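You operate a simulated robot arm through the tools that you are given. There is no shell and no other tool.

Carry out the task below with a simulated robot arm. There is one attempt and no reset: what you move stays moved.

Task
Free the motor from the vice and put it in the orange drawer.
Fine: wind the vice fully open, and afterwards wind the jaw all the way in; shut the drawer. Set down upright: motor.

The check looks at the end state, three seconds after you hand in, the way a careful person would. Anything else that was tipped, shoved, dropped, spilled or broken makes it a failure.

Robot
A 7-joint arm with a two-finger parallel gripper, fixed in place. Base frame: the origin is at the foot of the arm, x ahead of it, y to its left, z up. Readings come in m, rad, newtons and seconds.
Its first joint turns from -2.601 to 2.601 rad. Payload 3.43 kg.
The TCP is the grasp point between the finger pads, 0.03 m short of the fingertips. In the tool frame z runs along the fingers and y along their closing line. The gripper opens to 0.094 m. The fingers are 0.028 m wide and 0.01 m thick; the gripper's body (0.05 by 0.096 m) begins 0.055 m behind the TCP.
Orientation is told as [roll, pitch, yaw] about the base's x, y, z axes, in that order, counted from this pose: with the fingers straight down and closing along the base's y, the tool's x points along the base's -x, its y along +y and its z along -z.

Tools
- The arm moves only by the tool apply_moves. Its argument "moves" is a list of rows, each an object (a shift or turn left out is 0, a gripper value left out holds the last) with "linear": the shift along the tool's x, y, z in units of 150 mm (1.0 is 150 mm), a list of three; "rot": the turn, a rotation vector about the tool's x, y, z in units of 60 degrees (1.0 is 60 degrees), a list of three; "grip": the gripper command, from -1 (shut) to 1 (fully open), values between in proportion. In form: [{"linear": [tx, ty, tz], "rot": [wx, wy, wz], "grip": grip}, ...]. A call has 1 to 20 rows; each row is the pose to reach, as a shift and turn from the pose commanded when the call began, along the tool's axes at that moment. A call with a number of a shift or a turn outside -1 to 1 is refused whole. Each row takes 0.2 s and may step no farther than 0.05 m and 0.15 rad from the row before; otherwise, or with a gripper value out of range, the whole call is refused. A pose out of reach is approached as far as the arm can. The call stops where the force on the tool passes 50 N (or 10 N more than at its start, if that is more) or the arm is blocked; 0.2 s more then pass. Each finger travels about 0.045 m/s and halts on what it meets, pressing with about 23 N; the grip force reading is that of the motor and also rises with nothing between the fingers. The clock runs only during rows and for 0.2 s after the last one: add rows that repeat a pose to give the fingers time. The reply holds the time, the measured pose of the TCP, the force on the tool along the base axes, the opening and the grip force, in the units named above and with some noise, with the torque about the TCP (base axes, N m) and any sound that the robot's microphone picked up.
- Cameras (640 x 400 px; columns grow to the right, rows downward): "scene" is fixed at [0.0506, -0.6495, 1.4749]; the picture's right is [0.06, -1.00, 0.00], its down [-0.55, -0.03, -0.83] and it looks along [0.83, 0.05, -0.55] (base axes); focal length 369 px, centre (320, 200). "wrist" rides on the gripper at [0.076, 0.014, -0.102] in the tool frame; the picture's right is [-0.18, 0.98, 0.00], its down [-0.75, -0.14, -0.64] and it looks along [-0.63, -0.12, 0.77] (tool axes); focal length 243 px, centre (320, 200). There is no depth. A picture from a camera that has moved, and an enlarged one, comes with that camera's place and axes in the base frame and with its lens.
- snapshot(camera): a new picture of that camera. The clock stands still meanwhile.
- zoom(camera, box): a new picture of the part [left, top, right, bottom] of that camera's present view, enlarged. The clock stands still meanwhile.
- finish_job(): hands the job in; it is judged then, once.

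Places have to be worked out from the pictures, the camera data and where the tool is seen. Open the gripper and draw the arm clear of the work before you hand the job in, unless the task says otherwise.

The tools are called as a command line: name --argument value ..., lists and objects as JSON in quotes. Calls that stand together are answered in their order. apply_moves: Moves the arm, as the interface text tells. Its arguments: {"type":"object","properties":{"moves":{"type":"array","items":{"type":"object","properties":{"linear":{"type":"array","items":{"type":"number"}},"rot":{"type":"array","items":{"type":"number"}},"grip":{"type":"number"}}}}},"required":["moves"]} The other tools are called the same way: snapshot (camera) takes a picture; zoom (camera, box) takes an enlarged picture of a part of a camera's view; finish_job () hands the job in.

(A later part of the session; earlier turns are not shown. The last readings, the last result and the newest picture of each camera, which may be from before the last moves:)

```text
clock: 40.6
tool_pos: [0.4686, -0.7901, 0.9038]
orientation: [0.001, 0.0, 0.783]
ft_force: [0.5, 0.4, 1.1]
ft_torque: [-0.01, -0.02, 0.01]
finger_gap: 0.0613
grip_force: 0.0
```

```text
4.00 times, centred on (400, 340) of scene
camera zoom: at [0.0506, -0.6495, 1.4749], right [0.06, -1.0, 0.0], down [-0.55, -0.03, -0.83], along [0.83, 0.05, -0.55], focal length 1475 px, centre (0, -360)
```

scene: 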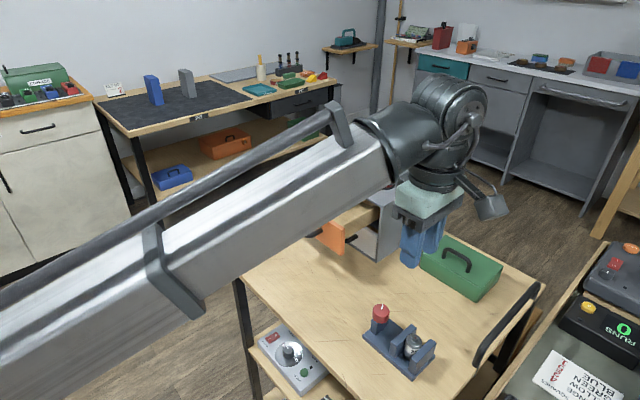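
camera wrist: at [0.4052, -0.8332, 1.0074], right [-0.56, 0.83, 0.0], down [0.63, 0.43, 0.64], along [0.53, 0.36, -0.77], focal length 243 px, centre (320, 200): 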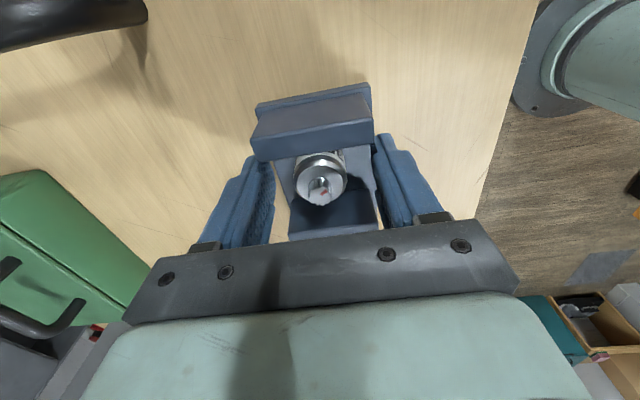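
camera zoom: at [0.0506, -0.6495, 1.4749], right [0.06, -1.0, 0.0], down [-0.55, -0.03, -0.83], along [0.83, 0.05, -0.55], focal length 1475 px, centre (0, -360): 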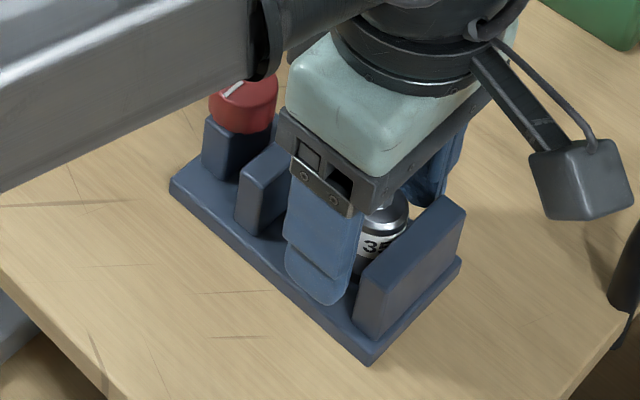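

The fingers are straddling the motor between the jaws with no contact. Closing.

apply_moves --moves '[{"grip": -1}, {"grip": -1}, {"grip": -1}, {"grip": -1}, {"grip": -1}]'

apply_moves --moves '[{"linear": [0, 0, -0.1]}, {"linear": [0, 0, -0.25]}, {"linear": [0, 0, -0.45]}, {"linear": [0, 0, -0.7]}, {"linear": [0, 0, -1.0]}, {"linear": [0, 0, -1.0]}]'

snapshot --camera "wrist"

snapshot --camera "scene"

```text
clock: 41.8
tool_pos: [0.4705, -0.7902, 0.9043]
orientation: [0.001, 0.0, 0.784]
ft_force: [-0.9, 0.2, 0.7]
ft_torque: [-0.04, 0.04, 0.01]
finger_gap: 0.0272
grip_force: 23.3
```

```text
clock: 43.2
tool_pos: [0.4687, -0.79, 1.0566]
orientation: [0.0, 0.0, 0.783]
ft_force: [0.5, -0.2, -1.3]
ft_torque: [0.01, 0.02, 0.03]
finger_gap: 0.0272
grip_force: 23.3
```

```text
taken
camera wrist: at [0.4043, -0.8336, 1.1591], right [-0.56, 0.83, 0.0], down [0.63, 0.43, 0.64], along [0.53, 0.36, -0.77], focal length 243 px, centre (320, 200)
```

wrist: 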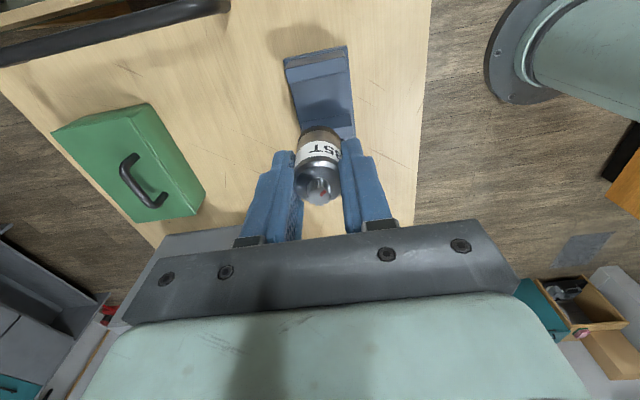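

```text
taken
```

scene: 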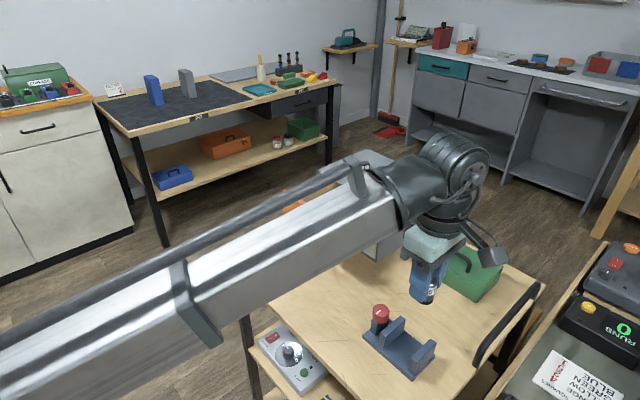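

The motor is held (27.2 mm) and clear of the vice. I'll rise to z≈1.15 and carry it towards the drawer, stopping above the opening.

apply_moves --moves '[{"linear": [0, 0, -0.2]}, {"linear": [0, 0, -0.4]}, {"linear": [-0.1, -0.02, -0.6]}, {"linear": [-0.25, -0.06, -0.633]}, {"linear": [-0.45, -0.1, -0.633]}, {"linear": [-0.65, -0.15, -0.633]}, {"linear": [-0.85, -0.2, -0.633]}, {"linear": [-1.0, -0.25, -0.633]}, {"linear": [-1.0, -0.25, -0.633]}]'

apply_moves --moves '[{"linear": [-0.2, -0.05, 0]}, {"linear": [-0.4, -0.1, 0]}, {"linear": [-0.6, -0.15, 0]}, {"linear": [-0.8, -0.2, 0]}, {"linear": [-1.0, -0.253, 0]}, {"linear": [-1.0, -0.253, 0]}]'

snapshot --camera "wrist"

zoom --camera "scene" --box '[290, 130, 450, 270]'

```text
clock: 45.2
tool_pos: [0.6037, -0.7095, 1.1518]
orientation: [0.002, 0.0, 0.784]
ft_force: [0.2, 0.0, -0.4]
ft_torque: [0.0, -0.03, -0.02]
finger_gap: 0.0271
grip_force: 22.6
```

```text
clock: 46.6
tool_pos: [0.7351, -0.6292, 1.15]
orientation: [-0.001, 0.001, 0.783]
ft_force: [-0.1, -0.7, -0.9]
ft_torque: [0.02, 0.0, 0.0]
finger_gap: 0.027
grip_force: 22.7
```

```text
taken
camera wrist: at [0.6703, -0.6735, 1.253], right [-0.56, 0.83, 0.0], down [0.63, 0.43, 0.64], along [0.53, 0.36, -0.77], focal length 243 px, centre (320, 200)
```

wrist: 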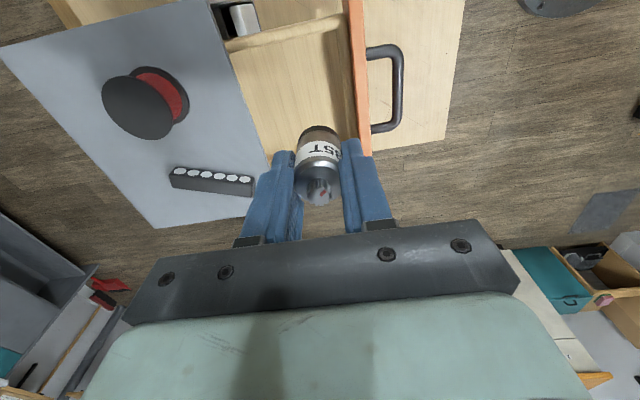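

```text
2.86 times, centred on (370, 200) of scene
camera zoom: at [0.0506, -0.6495, 1.4749], right [0.06, -1.0, 0.0], down [-0.55, -0.03, -0.83], along [0.83, 0.05, -0.55], focal length 1054 px, centre (177, 200)
```

zoom: 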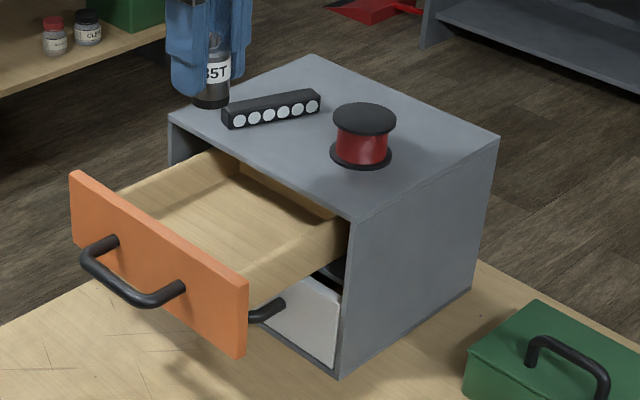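

The motor is above the open drawer. By my estimate the panel's inner edge is about 33 mm in front of the TCP, so I'll shift 6 mm inwards, recentre sideways a bit, and lower to z≈1.02.

apply_moves --moves '[{"linear": [-0.053, -0.043, 0.1]}, {"linear": [-0.053, -0.043, 0.3]}, {"linear": [-0.053, -0.043, 0.5]}, {"linear": [-0.053, -0.043, 0.7]}, {"linear": [-0.053, -0.043, 0.867]}, {"linear": [-0.053, -0.043, 0.867]}]'

snapshot --camera "wrist"

zoom --camera "scene" --box '[290, 130, 450, 270]'

```text
clock: 48.0
tool_pos: [0.7445, -0.6308, 1.018]
orientation: [0.001, 0.0, 0.785]
ft_force: [0.1, -0.7, -1.4]
ft_torque: [0.0, -0.04, 0.03]
finger_gap: 0.0268
grip_force: 22.6
```

```text
taken
camera wrist: at [0.6807, -0.6745, 1.1226], right [-0.56, 0.83, 0.0], down [0.63, 0.43, 0.64], along [0.53, 0.36, -0.77], focal length 243 px, centre (320, 200)
```

wrist: 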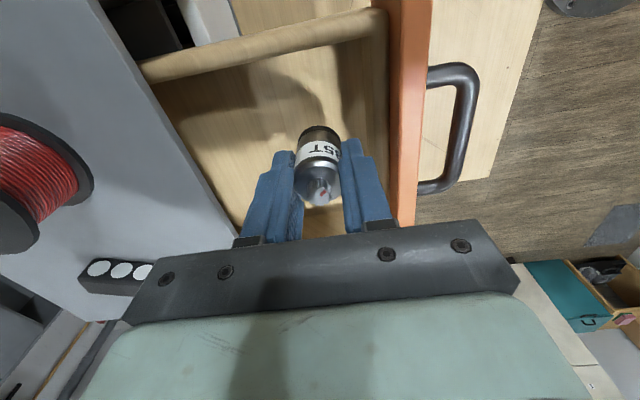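

```text
2.86 times, centred on (370, 200) of scene
camera zoom: at [0.0506, -0.6495, 1.4749], right [0.06, -1.0, 0.0], down [-0.55, -0.03, -0.83], along [0.83, 0.05, -0.55], focal length 1054 px, centre (177, 200)
```

zoom: 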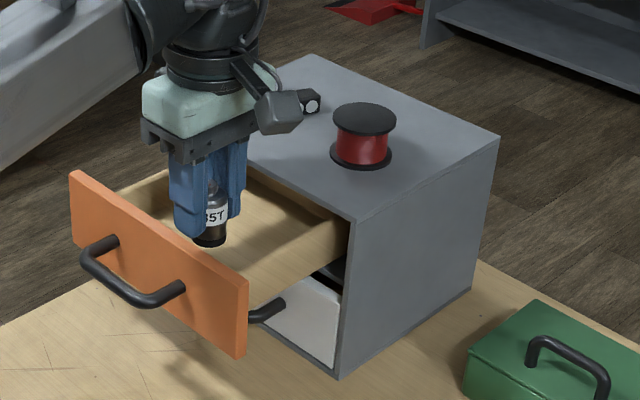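

The motor hangs over the drawer floor with clear walls all round. I'll descend 16 mm more, then feel for the floor in small steps.

apply_moves --moves '[{"linear": [0, 0, 0.05]}, {"linear": [0, 0, 0.107]}, {"linear": [0, 0, 0.107]}]'

zoom --camera "scene" --box '[310, 170, 370, 220]'

snapshot --camera "wrist"

```text
clock: 48.8
tool_pos: [0.7452, -0.6305, 1.0038]
orientation: [-0.001, -0.001, 0.783]
ft_force: [-1.0, 0.2, -1.4]
ft_torque: [0.03, 0.02, 0.01]
finger_gap: 0.027
grip_force: 23.1
```

```text
8.00 times, centred on (340, 195) of scene
camera zoom: at [0.0506, -0.6495, 1.4749], right [0.06, -1.0, 0.0], down [-0.55, -0.03, -0.83], along [0.83, 0.05, -0.55], focal length 2951 px, centre (160, 240)
```

zoom: 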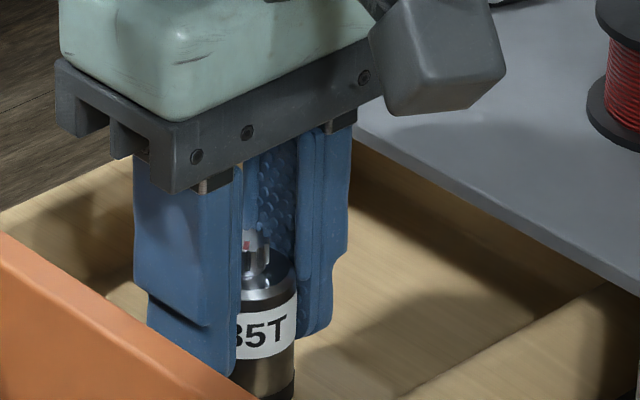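

```text
taken
camera wrist: at [0.6803, -0.6735, 1.1069], right [-0.56, 0.83, 0.0], down [0.63, 0.43, 0.64], along [0.53, 0.36, -0.77], focal length 243 px, centre (320, 200)
```

wrist: 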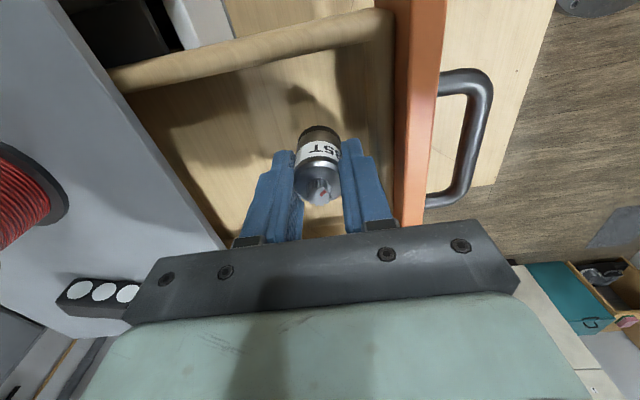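

The motor's shadow on the drawer floor is close to its foot. Going down in 4–5 mm steps and watching the force.

apply_moves --moves '[{"linear": [0, 0, 0.015]}, {"linear": [0, 0, 0.033]}, {"linear": [0, 0, 0.033]}]'

apply_moves --moves '[{"linear": [0, 0, 0.013]}, {"linear": [0, 0, 0.027]}, {"linear": [0, 0, 0.027]}]'

```text
clock: 49.6
tool_pos: [0.7458, -0.6302, 0.9991]
orientation: [-0.001, 0.001, 0.784]
ft_force: [1.2, -0.6, 3.0]
ft_torque: [0.03, -0.03, -0.01]
finger_gap: 0.0272
grip_force: 22.7
```

```text
clock: 50.4
tool_pos: [0.7436, -0.6303, 0.9957]
orientation: [-0.001, -0.001, 0.781]
ft_force: [-1.1, -0.9, 18.0]
ft_torque: [-0.04, 0.03, 0.02]
finger_gap: 0.0272
grip_force: 23.2
```

Contact (18 N): the motor is standing on the drawer floor. I'll relax the press, open slightly, and withdraw straight up.

apply_moves --moves '[{"linear": [0, 0, -0.02]}, {"linear": [0, 0, -0.02]}, {"linear": [0, 0, -0.02], "grip": -0.4}, {"linear": [0, 0, -0.02], "grip": -0.1}, {"linear": [0, 0, -0.02], "grip": -0.1}, {"linear": [0, 0, -0.02], "grip": -0.1}]'

apply_moves --moves '[{"linear": [0, 0, -0.06]}, {"linear": [0, 0, -0.15]}, {"linear": [0, 0, -0.3]}, {"linear": [0, 0, -0.55]}, {"linear": [0, 0, -0.8]}, {"linear": [0, 0, -1.0]}, {"linear": [0, 0, -1.0]}]'

snapshot --camera "wrist"

zoom --camera "scene" --box '[290, 130, 450, 270]'

```text
clock: 51.8
tool_pos: [0.7436, -0.6302, 0.9975]
orientation: [-0.001, 0.001, 0.785]
ft_force: [0.9, -0.6, -1.7]
ft_torque: [-0.01, 0.0, 0.0]
finger_gap: 0.0424
grip_force: 0.0
```

```text
clock: 53.4
tool_pos: [0.7465, -0.6307, 1.1488]
orientation: [0.001, 0.001, 0.784]
ft_force: [-0.9, -0.4, -0.3]
ft_torque: [-0.02, 0.02, 0.0]
finger_gap: 0.0423
grip_force: 0.1
```

```text
taken
camera wrist: at [0.6812, -0.6738, 1.2506], right [-0.56, 0.83, 0.0], down [0.63, 0.43, 0.64], along [0.53, 0.36, -0.77], focal length 243 px, centre (320, 200)
```

wrist: 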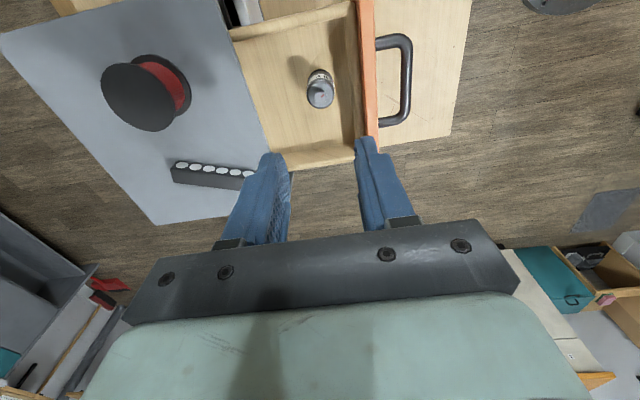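

```text
2.86 times, centred on (370, 200) of scene
camera zoom: at [0.0506, -0.6495, 1.4749], right [0.06, -1.0, 0.0], down [-0.55, -0.03, -0.83], along [0.83, 0.05, -0.55], focal length 1054 px, centre (177, 200)
```

zoom: 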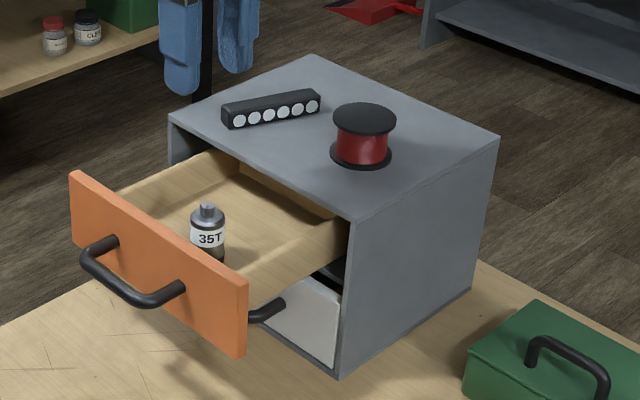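

The motor stands upright in the drawer. Before closing I want to be sure its top passes under the box's top edge, so I'll zoom in to compare heights.

zoom --camera "scene" --box '[310, 160, 390, 210]'

zoom --camera "wrist" --box '[220, 0, 420, 180]'

```text
8.00 times, centred on (350, 185) of scene
camera zoom: at [0.0506, -0.6495, 1.4749], right [0.06, -1.0, 0.0], down [-0.55, -0.03, -0.83], along [0.83, 0.05, -0.55], focal length 2951 px, centre (80, 320)
```

zoom: 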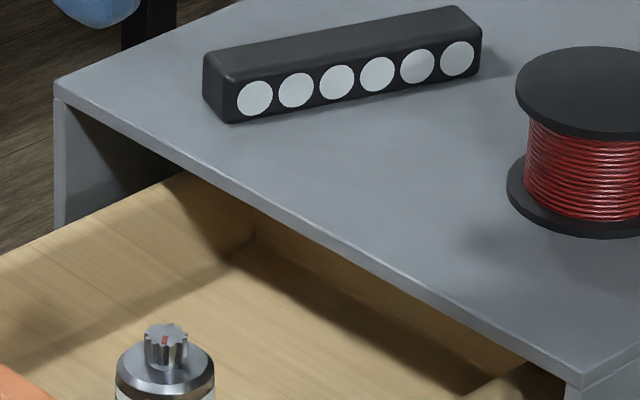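

```text
2.22 times, centred on (320, 90) of wrist
camera zoom: at [0.6812, -0.6738, 1.2506], right [-0.56, 0.83, 0.0], down [0.63, 0.43, 0.64], along [0.53, 0.36, -0.77], focal length 539 px, centre (320, 444)
```

zoom: 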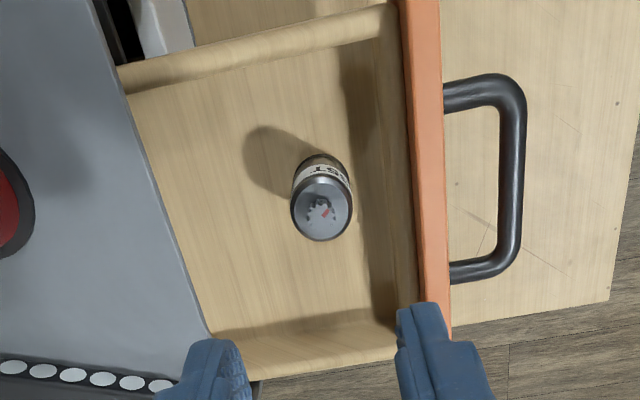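

Upright in the drawer is the required placement, so I'll close it slowly and keep watch. First I'll move back over the handle at its opened position, with 20° tilt and fingers at 35 mm.

apply_moves --moves '[{"linear": [0, 0.2, 0], "grip": -0.25}, {"linear": [0, 0.4, 0], "rot": [0.08, 0, 0]}, {"linear": [0, 0.6, 0], "rot": [0.17, 0, 0]}, {"linear": [-0.02, 0.8, 0], "rot": [0.25, 0, 0]}, {"linear": [-0.03, 0.983, 0.13], "rot": [0.333, 0, 0]}, {"linear": [-0.03, 0.983, 0.13], "rot": [0.333, 0, 0]}]'

zoom --camera "wrist" --box '[180, 20, 420, 220]'

```text
clock: 54.8
tool_pos: [0.644, -0.5234, 1.1286]
orientation: [-0.351, -0.001, 0.784]
ft_force: [0.1, 0.5, -0.2]
ft_torque: [0.0, 0.03, -0.05]
finger_gap: 0.0354
grip_force: 0.1
```

```text
2.00 times, centred on (300, 120) of wrist
camera zoom: at [0.556, -0.5426, 1.2202], right [-0.52, 0.78, -0.34], down [0.47, 0.59, 0.65], along [0.71, 0.18, -0.68], focal length 485 px, centre (360, 360)
```

zoom: 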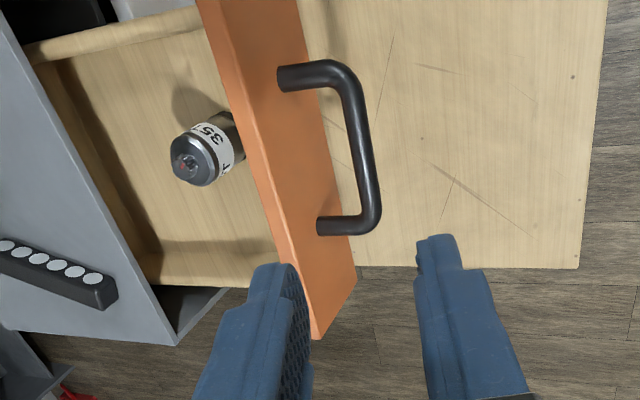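

The pose matches the earlier retreat. I'll descend 150 mm along the tool axis onto the bar and grip it.

apply_moves --moves '[{"linear": [0, 0, 0.25]}, {"linear": [0, 0, 0.5]}, {"linear": [0, 0, 0.68]}, {"linear": [0, 0, 0.8]}, {"linear": [0, 0, 0.9]}, {"linear": [0, 0, 1.0]}, {"linear": [0, 0, 1.0]}]'

snapshot --camera "wrist"

```text
clock: 56.4
tool_pos: [0.6807, -0.5595, 0.9855]
orientation: [-0.35, 0.0, 0.785]
ft_force: [0.4, -0.3, -0.1]
ft_torque: [0.0, 0.02, 0.01]
finger_gap: 0.0355
grip_force: 0.0
```

```text
taken
camera wrist: at [0.5924, -0.5782, 1.0786], right [-0.52, 0.78, -0.34], down [0.47, 0.59, 0.65], along [0.71, 0.18, -0.68], focal length 243 px, centre (320, 200)
```

wrist: 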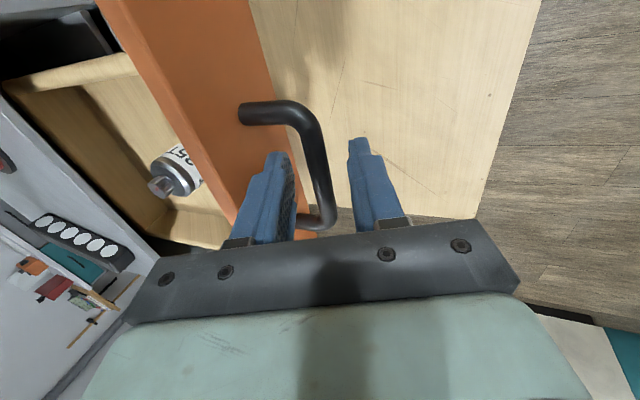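

The bar is between the fingers. I'll grip it and push gently inwards 44 mm so the motor is just short of the box edge, then inspect.

apply_moves --moves '[{"grip": -0.6}, {"grip": -1}, {"grip": -1}, {"grip": -1}, {"linear": [0, -0.03, 0.011]}, {"linear": [0, -0.07, 0.0255]}, {"linear": [0, -0.11, 0.04]}, {"linear": [0, -0.15, 0.0546]}, {"linear": [0, -0.19, 0.069]}, {"linear": [0, -0.23, 0.0837]}, {"linear": [0, -0.26, 0.0946]}, {"linear": [0, -0.275, 0.1]}, {"linear": [0, -0.275, 0.1]}]'

zoom --camera "scene" --box '[310, 160, 400, 230]'

snapshot --camera "wrist"

```text
clock: 59.2
tool_pos: [0.7104, -0.5897, 0.9872]
orientation: [-0.349, 0.001, 0.785]
ft_force: [3.4, 3.8, -11.3]
ft_torque: [-0.4, 0.43, 1.18]
finger_gap: 0.0116
grip_force: 44.8
```

```text
5.71 times, centred on (355, 195) of scene
camera zoom: at [0.0506, -0.6495, 1.4749], right [0.06, -1.0, 0.0], down [-0.55, -0.03, -0.83], along [0.83, 0.05, -0.55], focal length 2108 px, centre (120, 229)
```

zoom: 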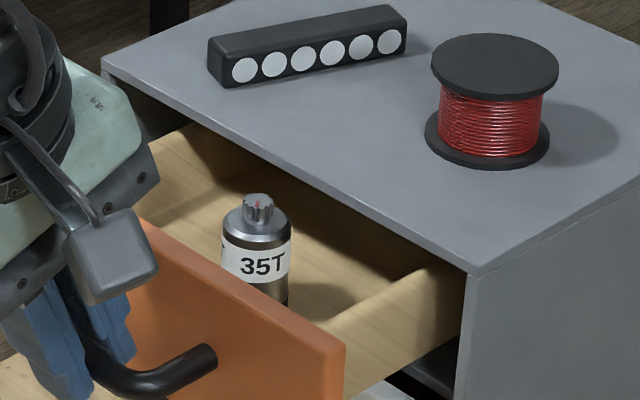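

```text
taken
camera wrist: at [0.6232, -0.6091, 1.079], right [-0.52, 0.78, -0.34], down [0.47, 0.59, 0.65], along [0.71, 0.18, -0.68], focal length 243 px, centre (320, 200)
```

wrist: 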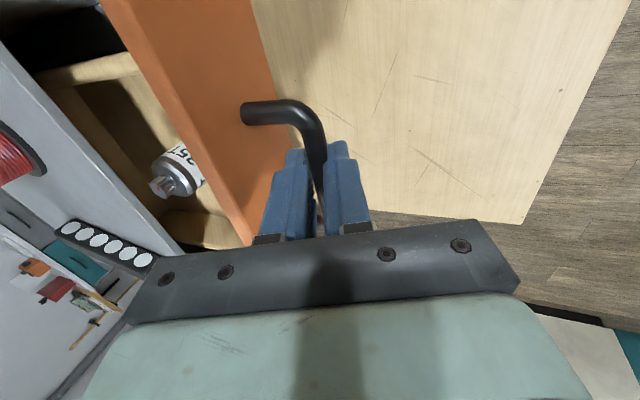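

The gear top looks very close to the height of the box's top edge, so I'll creep in another 12 mm and compare them at near-zero separation.

apply_moves --moves '[{"linear": [0, -0.025, 0.009]}, {"linear": [0, -0.05, 0.018]}, {"linear": [0, -0.075, 0.027]}, {"linear": [0, -0.075, 0.027]}]'

zoom --camera "scene" --box '[340, 175, 380, 205]'

zoom --camera "wrist" --box '[80, 60, 280, 260]'

```text
clock: 60.2
tool_pos: [0.7201, -0.5988, 0.9883]
orientation: [-0.351, 0.0, 0.782]
ft_force: [4.2, 4.8, -12.9]
ft_torque: [0.0, 0.11, 1.31]
finger_gap: 0.0118
grip_force: 45.3
```

```text
13.33 times, centred on (360, 190) of scene
camera zoom: at [0.0506, -0.6495, 1.4749], right [0.06, -1.0, 0.0], down [-0.55, -0.03, -0.83], along [0.83, 0.05, -0.55], focal length 4918 px, centre (-213, 333)
```

zoom: 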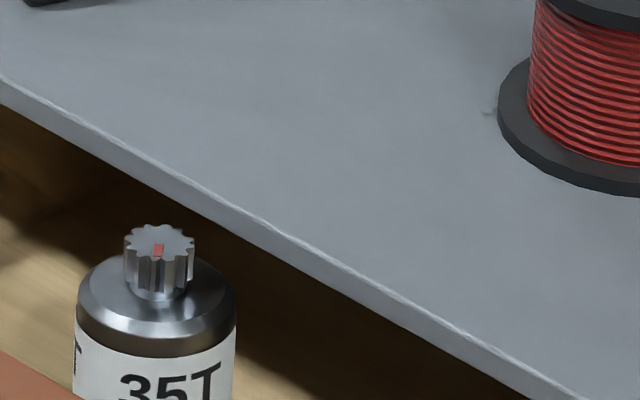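

```text
2.00 times, centred on (180, 160) of wrist
camera zoom: at [0.632, -0.6179, 1.079], right [-0.52, 0.78, -0.34], down [0.47, 0.59, 0.65], along [0.71, 0.18, -0.68], focal length 485 px, centre (600, 280)
```

zoom: 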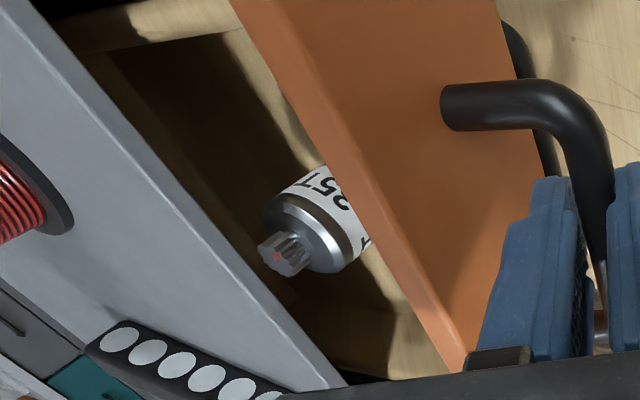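

The gear is about 10 mm from the edge line in depth and appears a hair lower than the underside. I'll creep another 3 mm and watch whether the edge occludes the gear or the gear overlaps the edge.

apply_moves --moves '[{"linear": [0, -0.01, 0.0035]}, {"linear": [0, -0.02, 0.007]}, {"linear": [0, -0.02, 0.007]}]'

zoom --camera "scene" --box '[345, 180, 370, 196]'

```text
clock: 61.0
tool_pos: [0.7214, -0.5997, 0.9858]
orientation: [-0.348, -0.001, 0.785]
ft_force: [-1.5, 0.3, -13.5]
ft_torque: [0.49, -0.23, 1.48]
finger_gap: 0.0118
grip_force: 45.3
```

```text
16.00 times, centred on (358, 188) of scene
camera zoom: at [0.0506, -0.6495, 1.4749], right [0.06, -1.0, 0.0], down [-0.55, -0.03, -0.83], along [0.83, 0.05, -0.55], focal length 5902 px, centre (-280, 392)
```

zoom: 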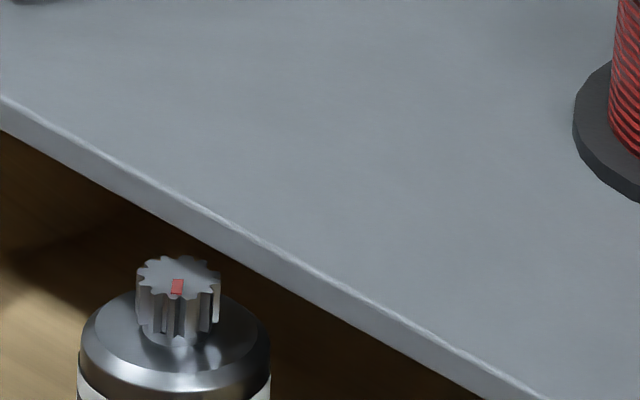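

Still a clear gap. Creeping another 3 mm.

apply_moves --moves '[{"linear": [0, -0.01, 0.0035]}, {"linear": [0, -0.02, 0.007]}, {"linear": [0, -0.02, 0.007]}]'

zoom --camera "scene" --box '[345, 180, 370, 196]'

```text
clock: 61.8
tool_pos: [0.7251, -0.602, 0.9874]
orientation: [-0.348, 0.002, 0.785]
ft_force: [-0.8, 0.3, -15.0]
ft_torque: [-0.65, 0.69, 1.01]
finger_gap: 0.0117
grip_force: 45.1
```

```text
16.00 times, centred on (358, 188) of scene
camera zoom: at [0.0506, -0.6495, 1.4749], right [0.06, -1.0, 0.0], down [-0.55, -0.03, -0.83], along [0.83, 0.05, -0.55], focal length 5902 px, centre (-280, 392)
```

zoom: 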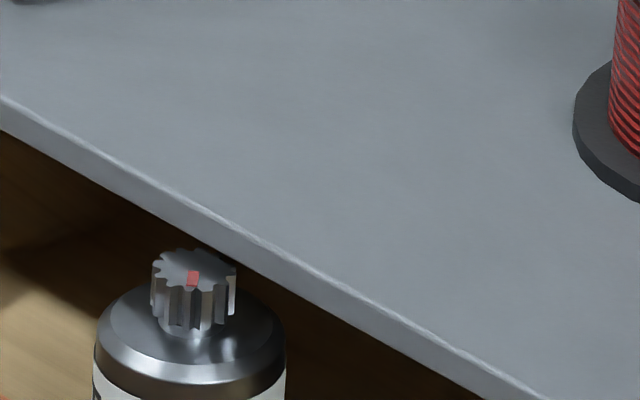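

The gear's leading rim now touches the edge line in the image. I'll take one more 2 mm step and check who occludes whom.

apply_moves --moves '[{"linear": [0, -0.0065, 0.0023]}, {"linear": [0, -0.013, 0.0047]}, {"linear": [0, -0.013, 0.0047]}]'

zoom --camera "scene" --box '[345, 180, 370, 196]'

```text
clock: 62.6
tool_pos: [0.7254, -0.6047, 0.988]
orientation: [-0.349, 0.0, 0.784]
ft_force: [-1.8, -0.3, -10.6]
ft_torque: [-0.72, 0.68, 0.98]
finger_gap: 0.012
grip_force: 45.1
```

```text
16.00 times, centred on (358, 188) of scene
camera zoom: at [0.0506, -0.6495, 1.4749], right [0.06, -1.0, 0.0], down [-0.55, -0.03, -0.83], along [0.83, 0.05, -0.55], focal length 5902 px, centre (-280, 392)
```

zoom: 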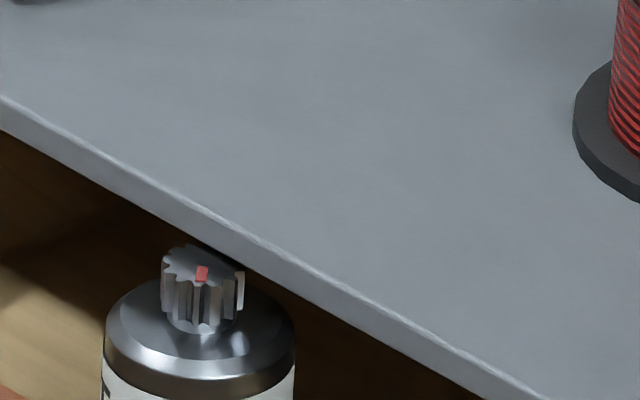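

The edge band now hides the gear's leading part, so the gear is passing under it. One more small step to confirm, then I'll continue closing slowly.

apply_moves --moves '[{"linear": [0, -0.015, 0.0055]}, {"linear": [0, -0.03, 0.011]}, {"linear": [0, -0.03, 0.011]}]'

zoom --camera "scene" --box '[345, 180, 370, 196]'

```text
clock: 63.4
tool_pos: [0.729, -0.6083, 0.9874]
orientation: [-0.351, 0.0, 0.783]
ft_force: [-3.9, -4.1, -7.4]
ft_torque: [-0.1, 0.2, 1.25]
finger_gap: 0.0117
grip_force: 45.4
```

```text
16.00 times, centred on (358, 188) of scene
camera zoom: at [0.0506, -0.6495, 1.4749], right [0.06, -1.0, 0.0], down [-0.55, -0.03, -0.83], along [0.83, 0.05, -0.55], focal length 5902 px, centre (-280, 392)
```

zoom: 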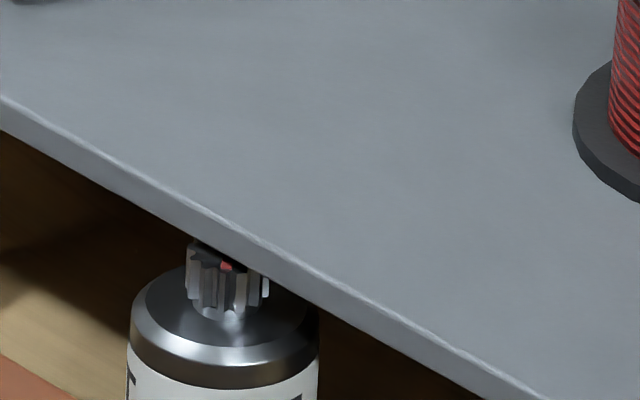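

The gear clearly goes under the top edge. I'll continue closing slowly for about 48 mm.

apply_moves --moves '[{"linear": [0, -0.03, 0.011]}, {"linear": [0, -0.06, 0.022]}, {"linear": [0, -0.09, 0.033]}, {"linear": [0, -0.12, 0.044]}, {"linear": [0, -0.15, 0.055]}, {"linear": [0, -0.18, 0.0655]}, {"linear": [0, -0.21, 0.0765]}, {"linear": [0, -0.24, 0.0875]}, {"linear": [0, -0.27, 0.098]}, {"linear": [0, -0.3, 0.109]}, {"linear": [0, -0.3, 0.109]}]'

zoom --camera "scene" --box '[300, 140, 420, 260]'

snapshot --camera "wrist"

```text
clock: 65.8
tool_pos: [0.7643, -0.6423, 0.9868]
orientation: [-0.349, -0.003, 0.786]
ft_force: [7.6, 1.6, -14.4]
ft_torque: [-0.44, 0.36, 1.18]
finger_gap: 0.0121
grip_force: 45.4
```

```text
3.33 times, centred on (360, 200) of scene
camera zoom: at [0.0506, -0.6495, 1.4749], right [0.06, -1.0, 0.0], down [-0.55, -0.03, -0.83], along [0.83, 0.05, -0.55], focal length 1230 px, centre (187, 200)
```

zoom: 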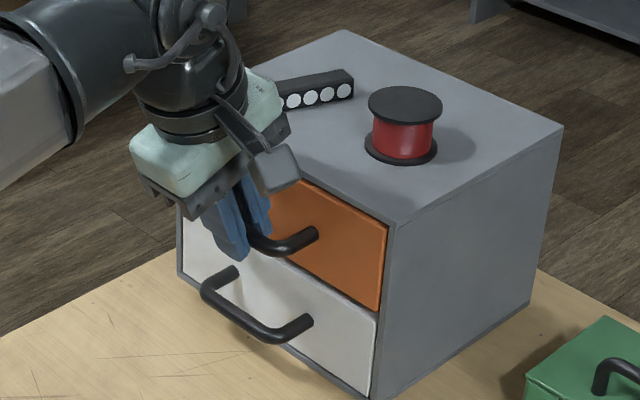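

```text
taken
camera wrist: at [0.675, -0.661, 1.079], right [-0.52, 0.78, -0.34], down [0.47, 0.59, 0.65], along [0.71, 0.18, -0.68], focal length 243 px, centre (320, 200)
```

wrist: 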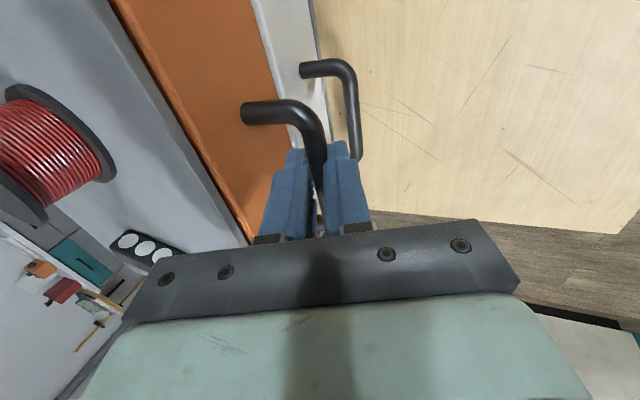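

The drawer is almost shut, at the same bar position as when I first gripped it. I'll nudge 2 mm more and read the force.

apply_moves --moves '[{"linear": [0, -0.0063, 0.0023]}, {"linear": [0, -0.0125, 0.0046]}, {"linear": [0, -0.0125, 0.0046]}]'

zoom --camera "scene" --box '[340, 170, 400, 220]'

```text
clock: 66.6
tool_pos: [0.765, -0.6421, 0.9871]
orientation: [-0.347, -0.001, 0.785]
ft_force: [3.0, 5.6, -12.8]
ft_torque: [0.48, -0.23, 1.53]
finger_gap: 0.0116
grip_force: 44.4
```

```text
8.00 times, centred on (370, 195) of scene
camera zoom: at [0.0506, -0.6495, 1.4749], right [0.06, -1.0, 0.0], down [-0.55, -0.03, -0.83], along [0.83, 0.05, -0.55], focal length 2951 px, centre (-80, 240)
```

zoom: 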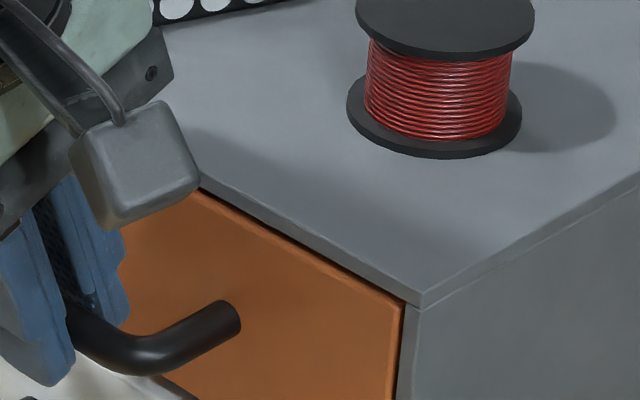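

Only small force and no clear stop yet. Pushing 3 mm more in 1 mm steps.

apply_moves --moves '[{"linear": [0, -0.0063, 0.0023]}, {"linear": [0, -0.0125, 0.0046]}, {"linear": [0, -0.019, 0.0069]}, {"linear": [0, -0.019, 0.0069]}]'

zoom --camera "scene" --box '[340, 170, 400, 220]'

```text
clock: 67.6
tool_pos: [0.7644, -0.6439, 0.9868]
orientation: [-0.342, 0.001, 0.785]
ft_force: [-12.0, 28.3, -12.3]
ft_torque: [-0.03, 0.62, 1.16]
finger_gap: 0.0121
grip_force: 45.4
```

```text
8.00 times, centred on (370, 195) of scene
camera zoom: at [0.0506, -0.6495, 1.4749], right [0.06, -1.0, 0.0], down [-0.55, -0.03, -0.83], along [0.83, 0.05, -0.55], focal length 2951 px, centre (-80, 240)
```

zoom: 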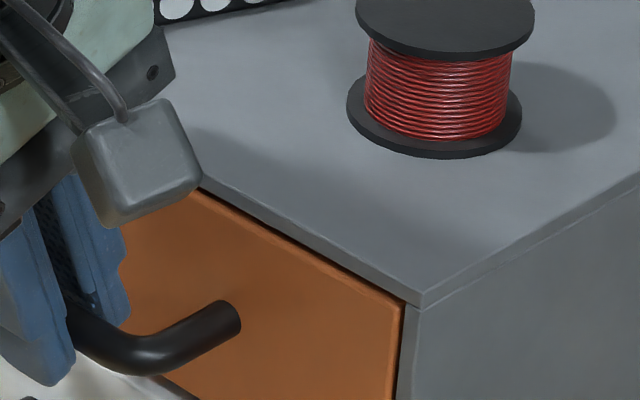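

Around 30 N of resistance with no further motion: the drawer is shut. I'll unload, open the fingers, and withdraw along the tool axis.

apply_moves --moves '[{"linear": [0, 0.012, -0.0044], "grip": -0.7}, {"linear": [0, 0.012, -0.0044], "grip": -0.25}, {"linear": [0, 0.012, -0.0044], "grip": -0.25}, {"linear": [0, 0.012, -0.1]}, {"linear": [0, 0.012, -0.3]}, {"linear": [0, 0.012, -0.55]}, {"linear": [0, 0.012, -0.8]}, {"linear": [0, 0.012, -1.0]}, {"linear": [0, 0.012, -1.0]}]'

zoom --camera "scene" --box '[300, 140, 460, 270]'

snapshot --camera "wrist"

```text
clock: 69.6
tool_pos: [0.7289, -0.6064, 1.1284]
orientation: [-0.348, -0.001, 0.783]
ft_force: [0.6, 1.1, -0.7]
ft_torque: [0.02, -0.04, -0.02]
finger_gap: 0.0352
grip_force: 0.1
```

```text
3.08 times, centred on (380, 205) of scene
camera zoom: at [0.0506, -0.6495, 1.4749], right [0.06, -1.0, 0.0], down [-0.55, -0.03, -0.83], along [0.83, 0.05, -0.55], focal length 1135 px, centre (135, 185)
```

zoom: 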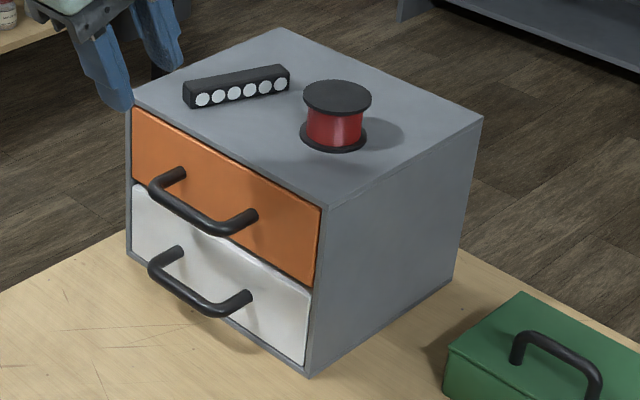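

```text
taken
camera wrist: at [0.6408, -0.6259, 1.2193], right [-0.52, 0.78, -0.34], down [0.47, 0.59, 0.65], along [0.71, 0.18, -0.68], focal length 243 px, centre (320, 200)
```

wrist: 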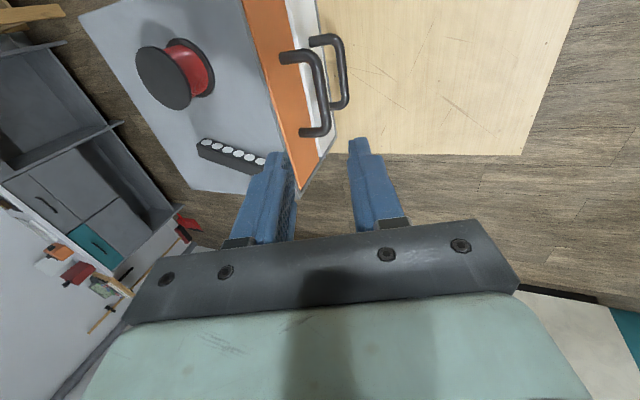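

The drawer looks exactly as it did when shut at the start. Now back to the vice: untilt and travel high towards the knob.

apply_moves --moves '[{"linear": [0.2, 0, 0], "rot": [-0.11, 0, 0]}, {"linear": [0.45, 0, 0], "rot": [-0.22, 0, 0]}, {"linear": [0.75, 0, 0], "rot": [-0.333, 0, 0]}, {"linear": [1.0, 0, 0], "rot": [-0.333, 0, 0]}, {"linear": [1.0, 0, 0], "rot": [-0.333, 0, 0]}]'

apply_moves --moves '[{"linear": [0.15, 0.09, 0], "rot": [0, 0, -0.1], "grip": 0.1}, {"linear": [0.3, 0.18, 0], "rot": [0, 0, -0.2]}, {"linear": [0.45, 0.27, 0], "rot": [0, 0, -0.3]}, {"linear": [0.584, 0.357, 0], "rot": [0, 0, -0.402]}, {"linear": [0.584, 0.357, 0], "rot": [0, 0, -0.402]}, {"linear": [0.584, 0.357, 0.2], "rot": [0, 0, -0.402]}, {"linear": [0.584, 0.357, 0.4], "rot": [0, 0, -0.402]}, {"linear": [0.584, 0.357, 0.7], "rot": [0, 0, -0.402]}, {"linear": [0.584, 0.357, 0.85], "rot": [0, 0, -0.402]}, {"linear": [0.584, 0.357, 0.85], "rot": [0, 0, -0.402]}]'

snapshot --camera "wrist"

zoom --camera "scene" --box '[340, 270, 440, 390]'

```text
clock: 70.8
tool_pos: [0.6245, -0.7139, 1.1279]
orientation: [0.0, -0.001, 0.784]
ft_force: [0.0, -0.4, -0.6]
ft_torque: [0.01, 0.01, -0.04]
finger_gap: 0.0354
grip_force: 0.1
```

```text
clock: 73.0
tool_pos: [0.5244, -0.738, 1.0005]
orientation: [0.0, 0.0, 1.204]
ft_force: [0.3, -0.4, -0.2]
ft_torque: [-0.02, 0.01, 0.02]
finger_gap: 0.0518
grip_force: 0.0
```

```text
taken
camera wrist: at [0.4842, -0.8038, 1.1029], right [-0.85, 0.52, 0.0], down [0.4, 0.65, 0.64], along [0.34, 0.55, -0.77], focal length 243 px, centre (320, 200)
```

wrist: 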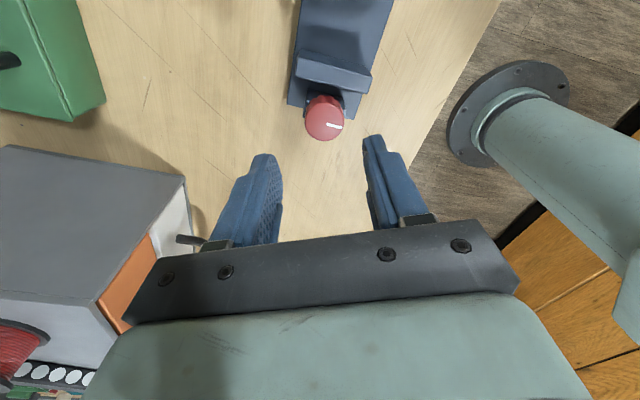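

```text
3.33 times, centred on (390, 330) of scene
camera zoom: at [0.0506, -0.6495, 1.4749], right [0.06, -1.0, 0.0], down [-0.55, -0.03, -0.83], along [0.83, 0.05, -0.55], focal length 1230 px, centre (87, -233)
```

zoom: 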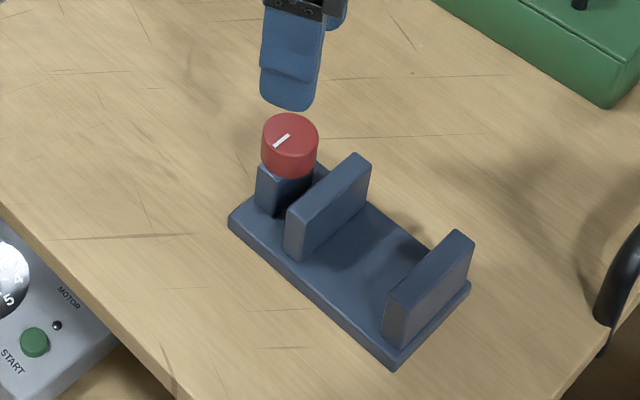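

The knob is directly below. I'll descend to z≈0.931, grip, and turn clockwise by 60°.

apply_moves --moves '[{"linear": [0, 0.015, 0.2]}, {"linear": [0, 0.015, 0.35]}, {"linear": [0, 0.015, 0.463]}, {"linear": [0, 0.015, 0.463]}, {"linear": [0, 0.015, 0.463], "grip": -1}, {"linear": [0, 0.015, 0.463], "grip": -1}, {"linear": [0, 0.015, 0.463], "grip": -1}, {"linear": [0, 0.015, 0.463], "grip": -1}]'

apply_moves --moves '[{"rot": [0, 0, 0.1]}, {"rot": [0, 0, 0.2]}, {"rot": [0, 0, 0.3]}, {"rot": [0, 0, 0.4]}, {"rot": [0, 0, 0.5]}, {"rot": [0, 0, 0.6]}, {"rot": [0, 0, 0.7]}, {"rot": [0, 0, 0.8]}, {"rot": [0, 0, 0.9]}, {"rot": [0, 0, 1.0]}, {"rot": [0, 0, 1.0]}]'

zoom --camera "scene" --box '[360, 290, 440, 390]'

```text
clock: 74.8
tool_pos: [0.521, -0.7372, 0.9316]
orientation: [0.0, 0.0, 1.204]
ft_force: [3.0, -1.6, -3.4]
ft_torque: [-0.28, -0.11, 0.04]
finger_gap: 0.0309
grip_force: 44.8
```

```text
clock: 77.2
tool_pos: [0.5209, -0.7374, 0.9317]
orientation: [-0.002, -0.002, 0.157]
ft_force: [13.5, -0.9, 19.7]
ft_torque: [-0.22, 0.33, 0.01]
finger_gap: 0.031
grip_force: 44.8
```

```text
4.00 times, centred on (400, 340) of scene
camera zoom: at [0.0506, -0.6495, 1.4749], right [0.06, -1.0, 0.0], down [-0.55, -0.03, -0.83], along [0.83, 0.05, -0.55], focal length 1475 px, centre (0, -360)
```

zoom: 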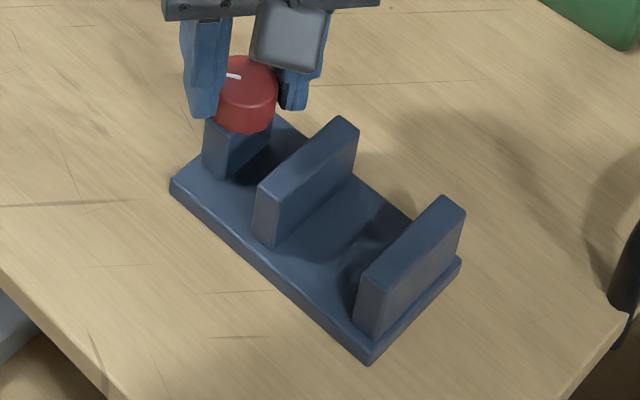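

The jaw moves inwards with clockwise turning. I'll repeat the regrip-and-turn twice.

apply_moves --moves '[{"grip": 0.1}, {"grip": 0.1}, {"linear": [0, 0, -0.13], "rot": [0, 0, 0.0]}, {"linear": [0, 0, -0.23], "rot": [0, 0, -0.12]}, {"linear": [0, 0, -0.23], "rot": [0, 0, -0.25]}, {"linear": [0, 0, -0.23], "rot": [0, 0, -0.38]}, {"linear": [0, 0, -0.23], "rot": [0, 0, -0.51]}, {"linear": [0, 0, -0.23], "rot": [0, 0, -0.64]}, {"linear": [0, 0, -0.23], "rot": [0, 0, -0.77]}, {"linear": [0, 0, -0.23], "rot": [0, 0, -0.9]}, {"linear": [0, 0, -0.15], "rot": [0, 0, -1.0]}, {"linear": [0, 0, -0.07], "rot": [0, 0, -1.0]}, {"linear": [0, 0, 0], "rot": [0, 0, -1.0]}, {"linear": [0, 0, 0], "rot": [0, 0, -1.0]}, {"linear": [0, 0, 0], "rot": [0, 0, -1.0], "grip": -1}, {"linear": [0, 0, 0], "rot": [0, 0, -1.0], "grip": -1}, {"linear": [0, 0, 0], "rot": [0, 0, -1.0], "grip": -1}, {"linear": [0, 0, 0], "rot": [0, 0, -1.0], "grip": -1}]'

apply_moves --moves '[{"rot": [0, 0, 0.1]}, {"rot": [0, 0, 0.2]}, {"rot": [0, 0, 0.3]}, {"rot": [0, 0, 0.4]}, {"rot": [0, 0, 0.5]}, {"rot": [0, 0, 0.6]}, {"rot": [0, 0, 0.7]}, {"rot": [0, 0, 0.8]}, {"rot": [0, 0, 0.9]}, {"rot": [0, 0, 1.0]}, {"rot": [0, 0, 1.0]}]'

apply_moves --moves '[{"grip": 0.1}, {"grip": 0.1}, {"linear": [0, 0, -0.13], "rot": [0, 0, 0.0]}, {"linear": [0, 0, -0.23], "rot": [0, 0, -0.12]}, {"linear": [0, 0, -0.23], "rot": [0, 0, -0.25]}, {"linear": [0, 0, -0.23], "rot": [0, 0, -0.38]}, {"linear": [0, 0, -0.23], "rot": [0, 0, -0.51]}, {"linear": [0, 0, -0.23], "rot": [0, 0, -0.64]}, {"linear": [0, 0, -0.23], "rot": [0, 0, -0.77]}, {"linear": [0, 0, -0.23], "rot": [0, 0, -0.9]}, {"linear": [0, 0, -0.15], "rot": [0, 0, -1.0]}, {"linear": [0, 0, -0.07], "rot": [0, 0, -1.0]}, {"linear": [0, 0, 0], "rot": [0, 0, -1.0]}, {"linear": [0, 0, 0], "rot": [0, 0, -1.0]}, {"linear": [0, 0, 0], "rot": [0, 0, -1.0], "grip": -1}, {"linear": [0, 0, 0], "rot": [0, 0, -1.0], "grip": -1}, {"linear": [0, 0, 0], "rot": [0, 0, -1.0], "grip": -1}, {"linear": [0, 0, 0], "rot": [0, 0, -1.0], "grip": -1}]'

apply_moves --moves '[{"rot": [0, 0, 0.1]}, {"rot": [0, 0, 0.2]}, {"rot": [0, 0, 0.3]}, {"rot": [0, 0, 0.4]}, {"rot": [0, 0, 0.5]}, {"rot": [0, 0, 0.6]}, {"rot": [0, 0, 0.7]}, {"rot": [0, 0, 0.8]}, {"rot": [0, 0, 0.9]}, {"rot": [0, 0, 1.0]}, {"rot": [0, 0, 1.0]}]'

zoom --camera "scene" --box '[360, 290, 440, 390]'

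```text
clock: 81.0
tool_pos: [0.5223, -0.7375, 0.9319]
orientation: [-0.001, 0.001, 1.205]
ft_force: [19.2, -8.4, 0.4]
ft_torque: [-0.16, -0.27, 0.0]
finger_gap: 0.0315
grip_force: 45.5
```

```text
clock: 83.4
tool_pos: [0.522, -0.7376, 0.9299]
orientation: [0.0, -0.001, 0.155]
ft_force: [14.9, -8.1, 7.8]
ft_torque: [0.31, -0.25, -0.03]
finger_gap: 0.0318
grip_force: 44.7
```

```text
clock: 87.2
tool_pos: [0.5225, -0.7376, 0.9298]
orientation: [0.0, -0.002, 1.203]
ft_force: [6.9, -3.2, -2.1]
ft_torque: [-0.05, 0.18, -0.02]
finger_gap: 0.0316
grip_force: 45.3
```

```text
clock: 89.6
tool_pos: [0.5203, -0.7361, 0.9302]
orientation: [0.001, 0.0, 0.156]
ft_force: [12.9, -7.0, -2.0]
ft_torque: [0.06, -0.58, 0.04]
finger_gap: 0.0313
grip_force: 45.1
```

```text
4.00 times, centred on (400, 340) of scene
camera zoom: at [0.0506, -0.6495, 1.4749], right [0.06, -1.0, 0.0], down [-0.55, -0.03, -0.83], along [0.83, 0.05, -0.55], focal length 1475 px, centre (0, -360)
```

zoom: 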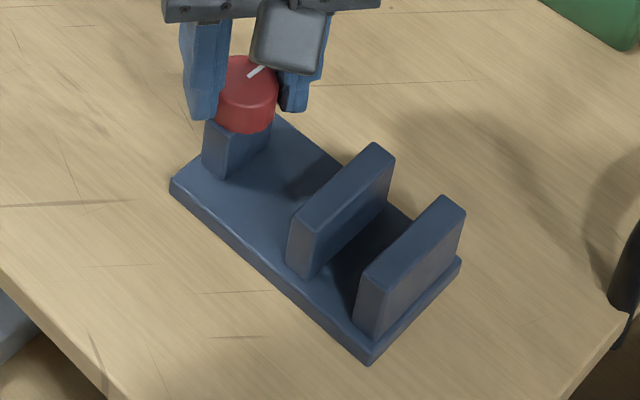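

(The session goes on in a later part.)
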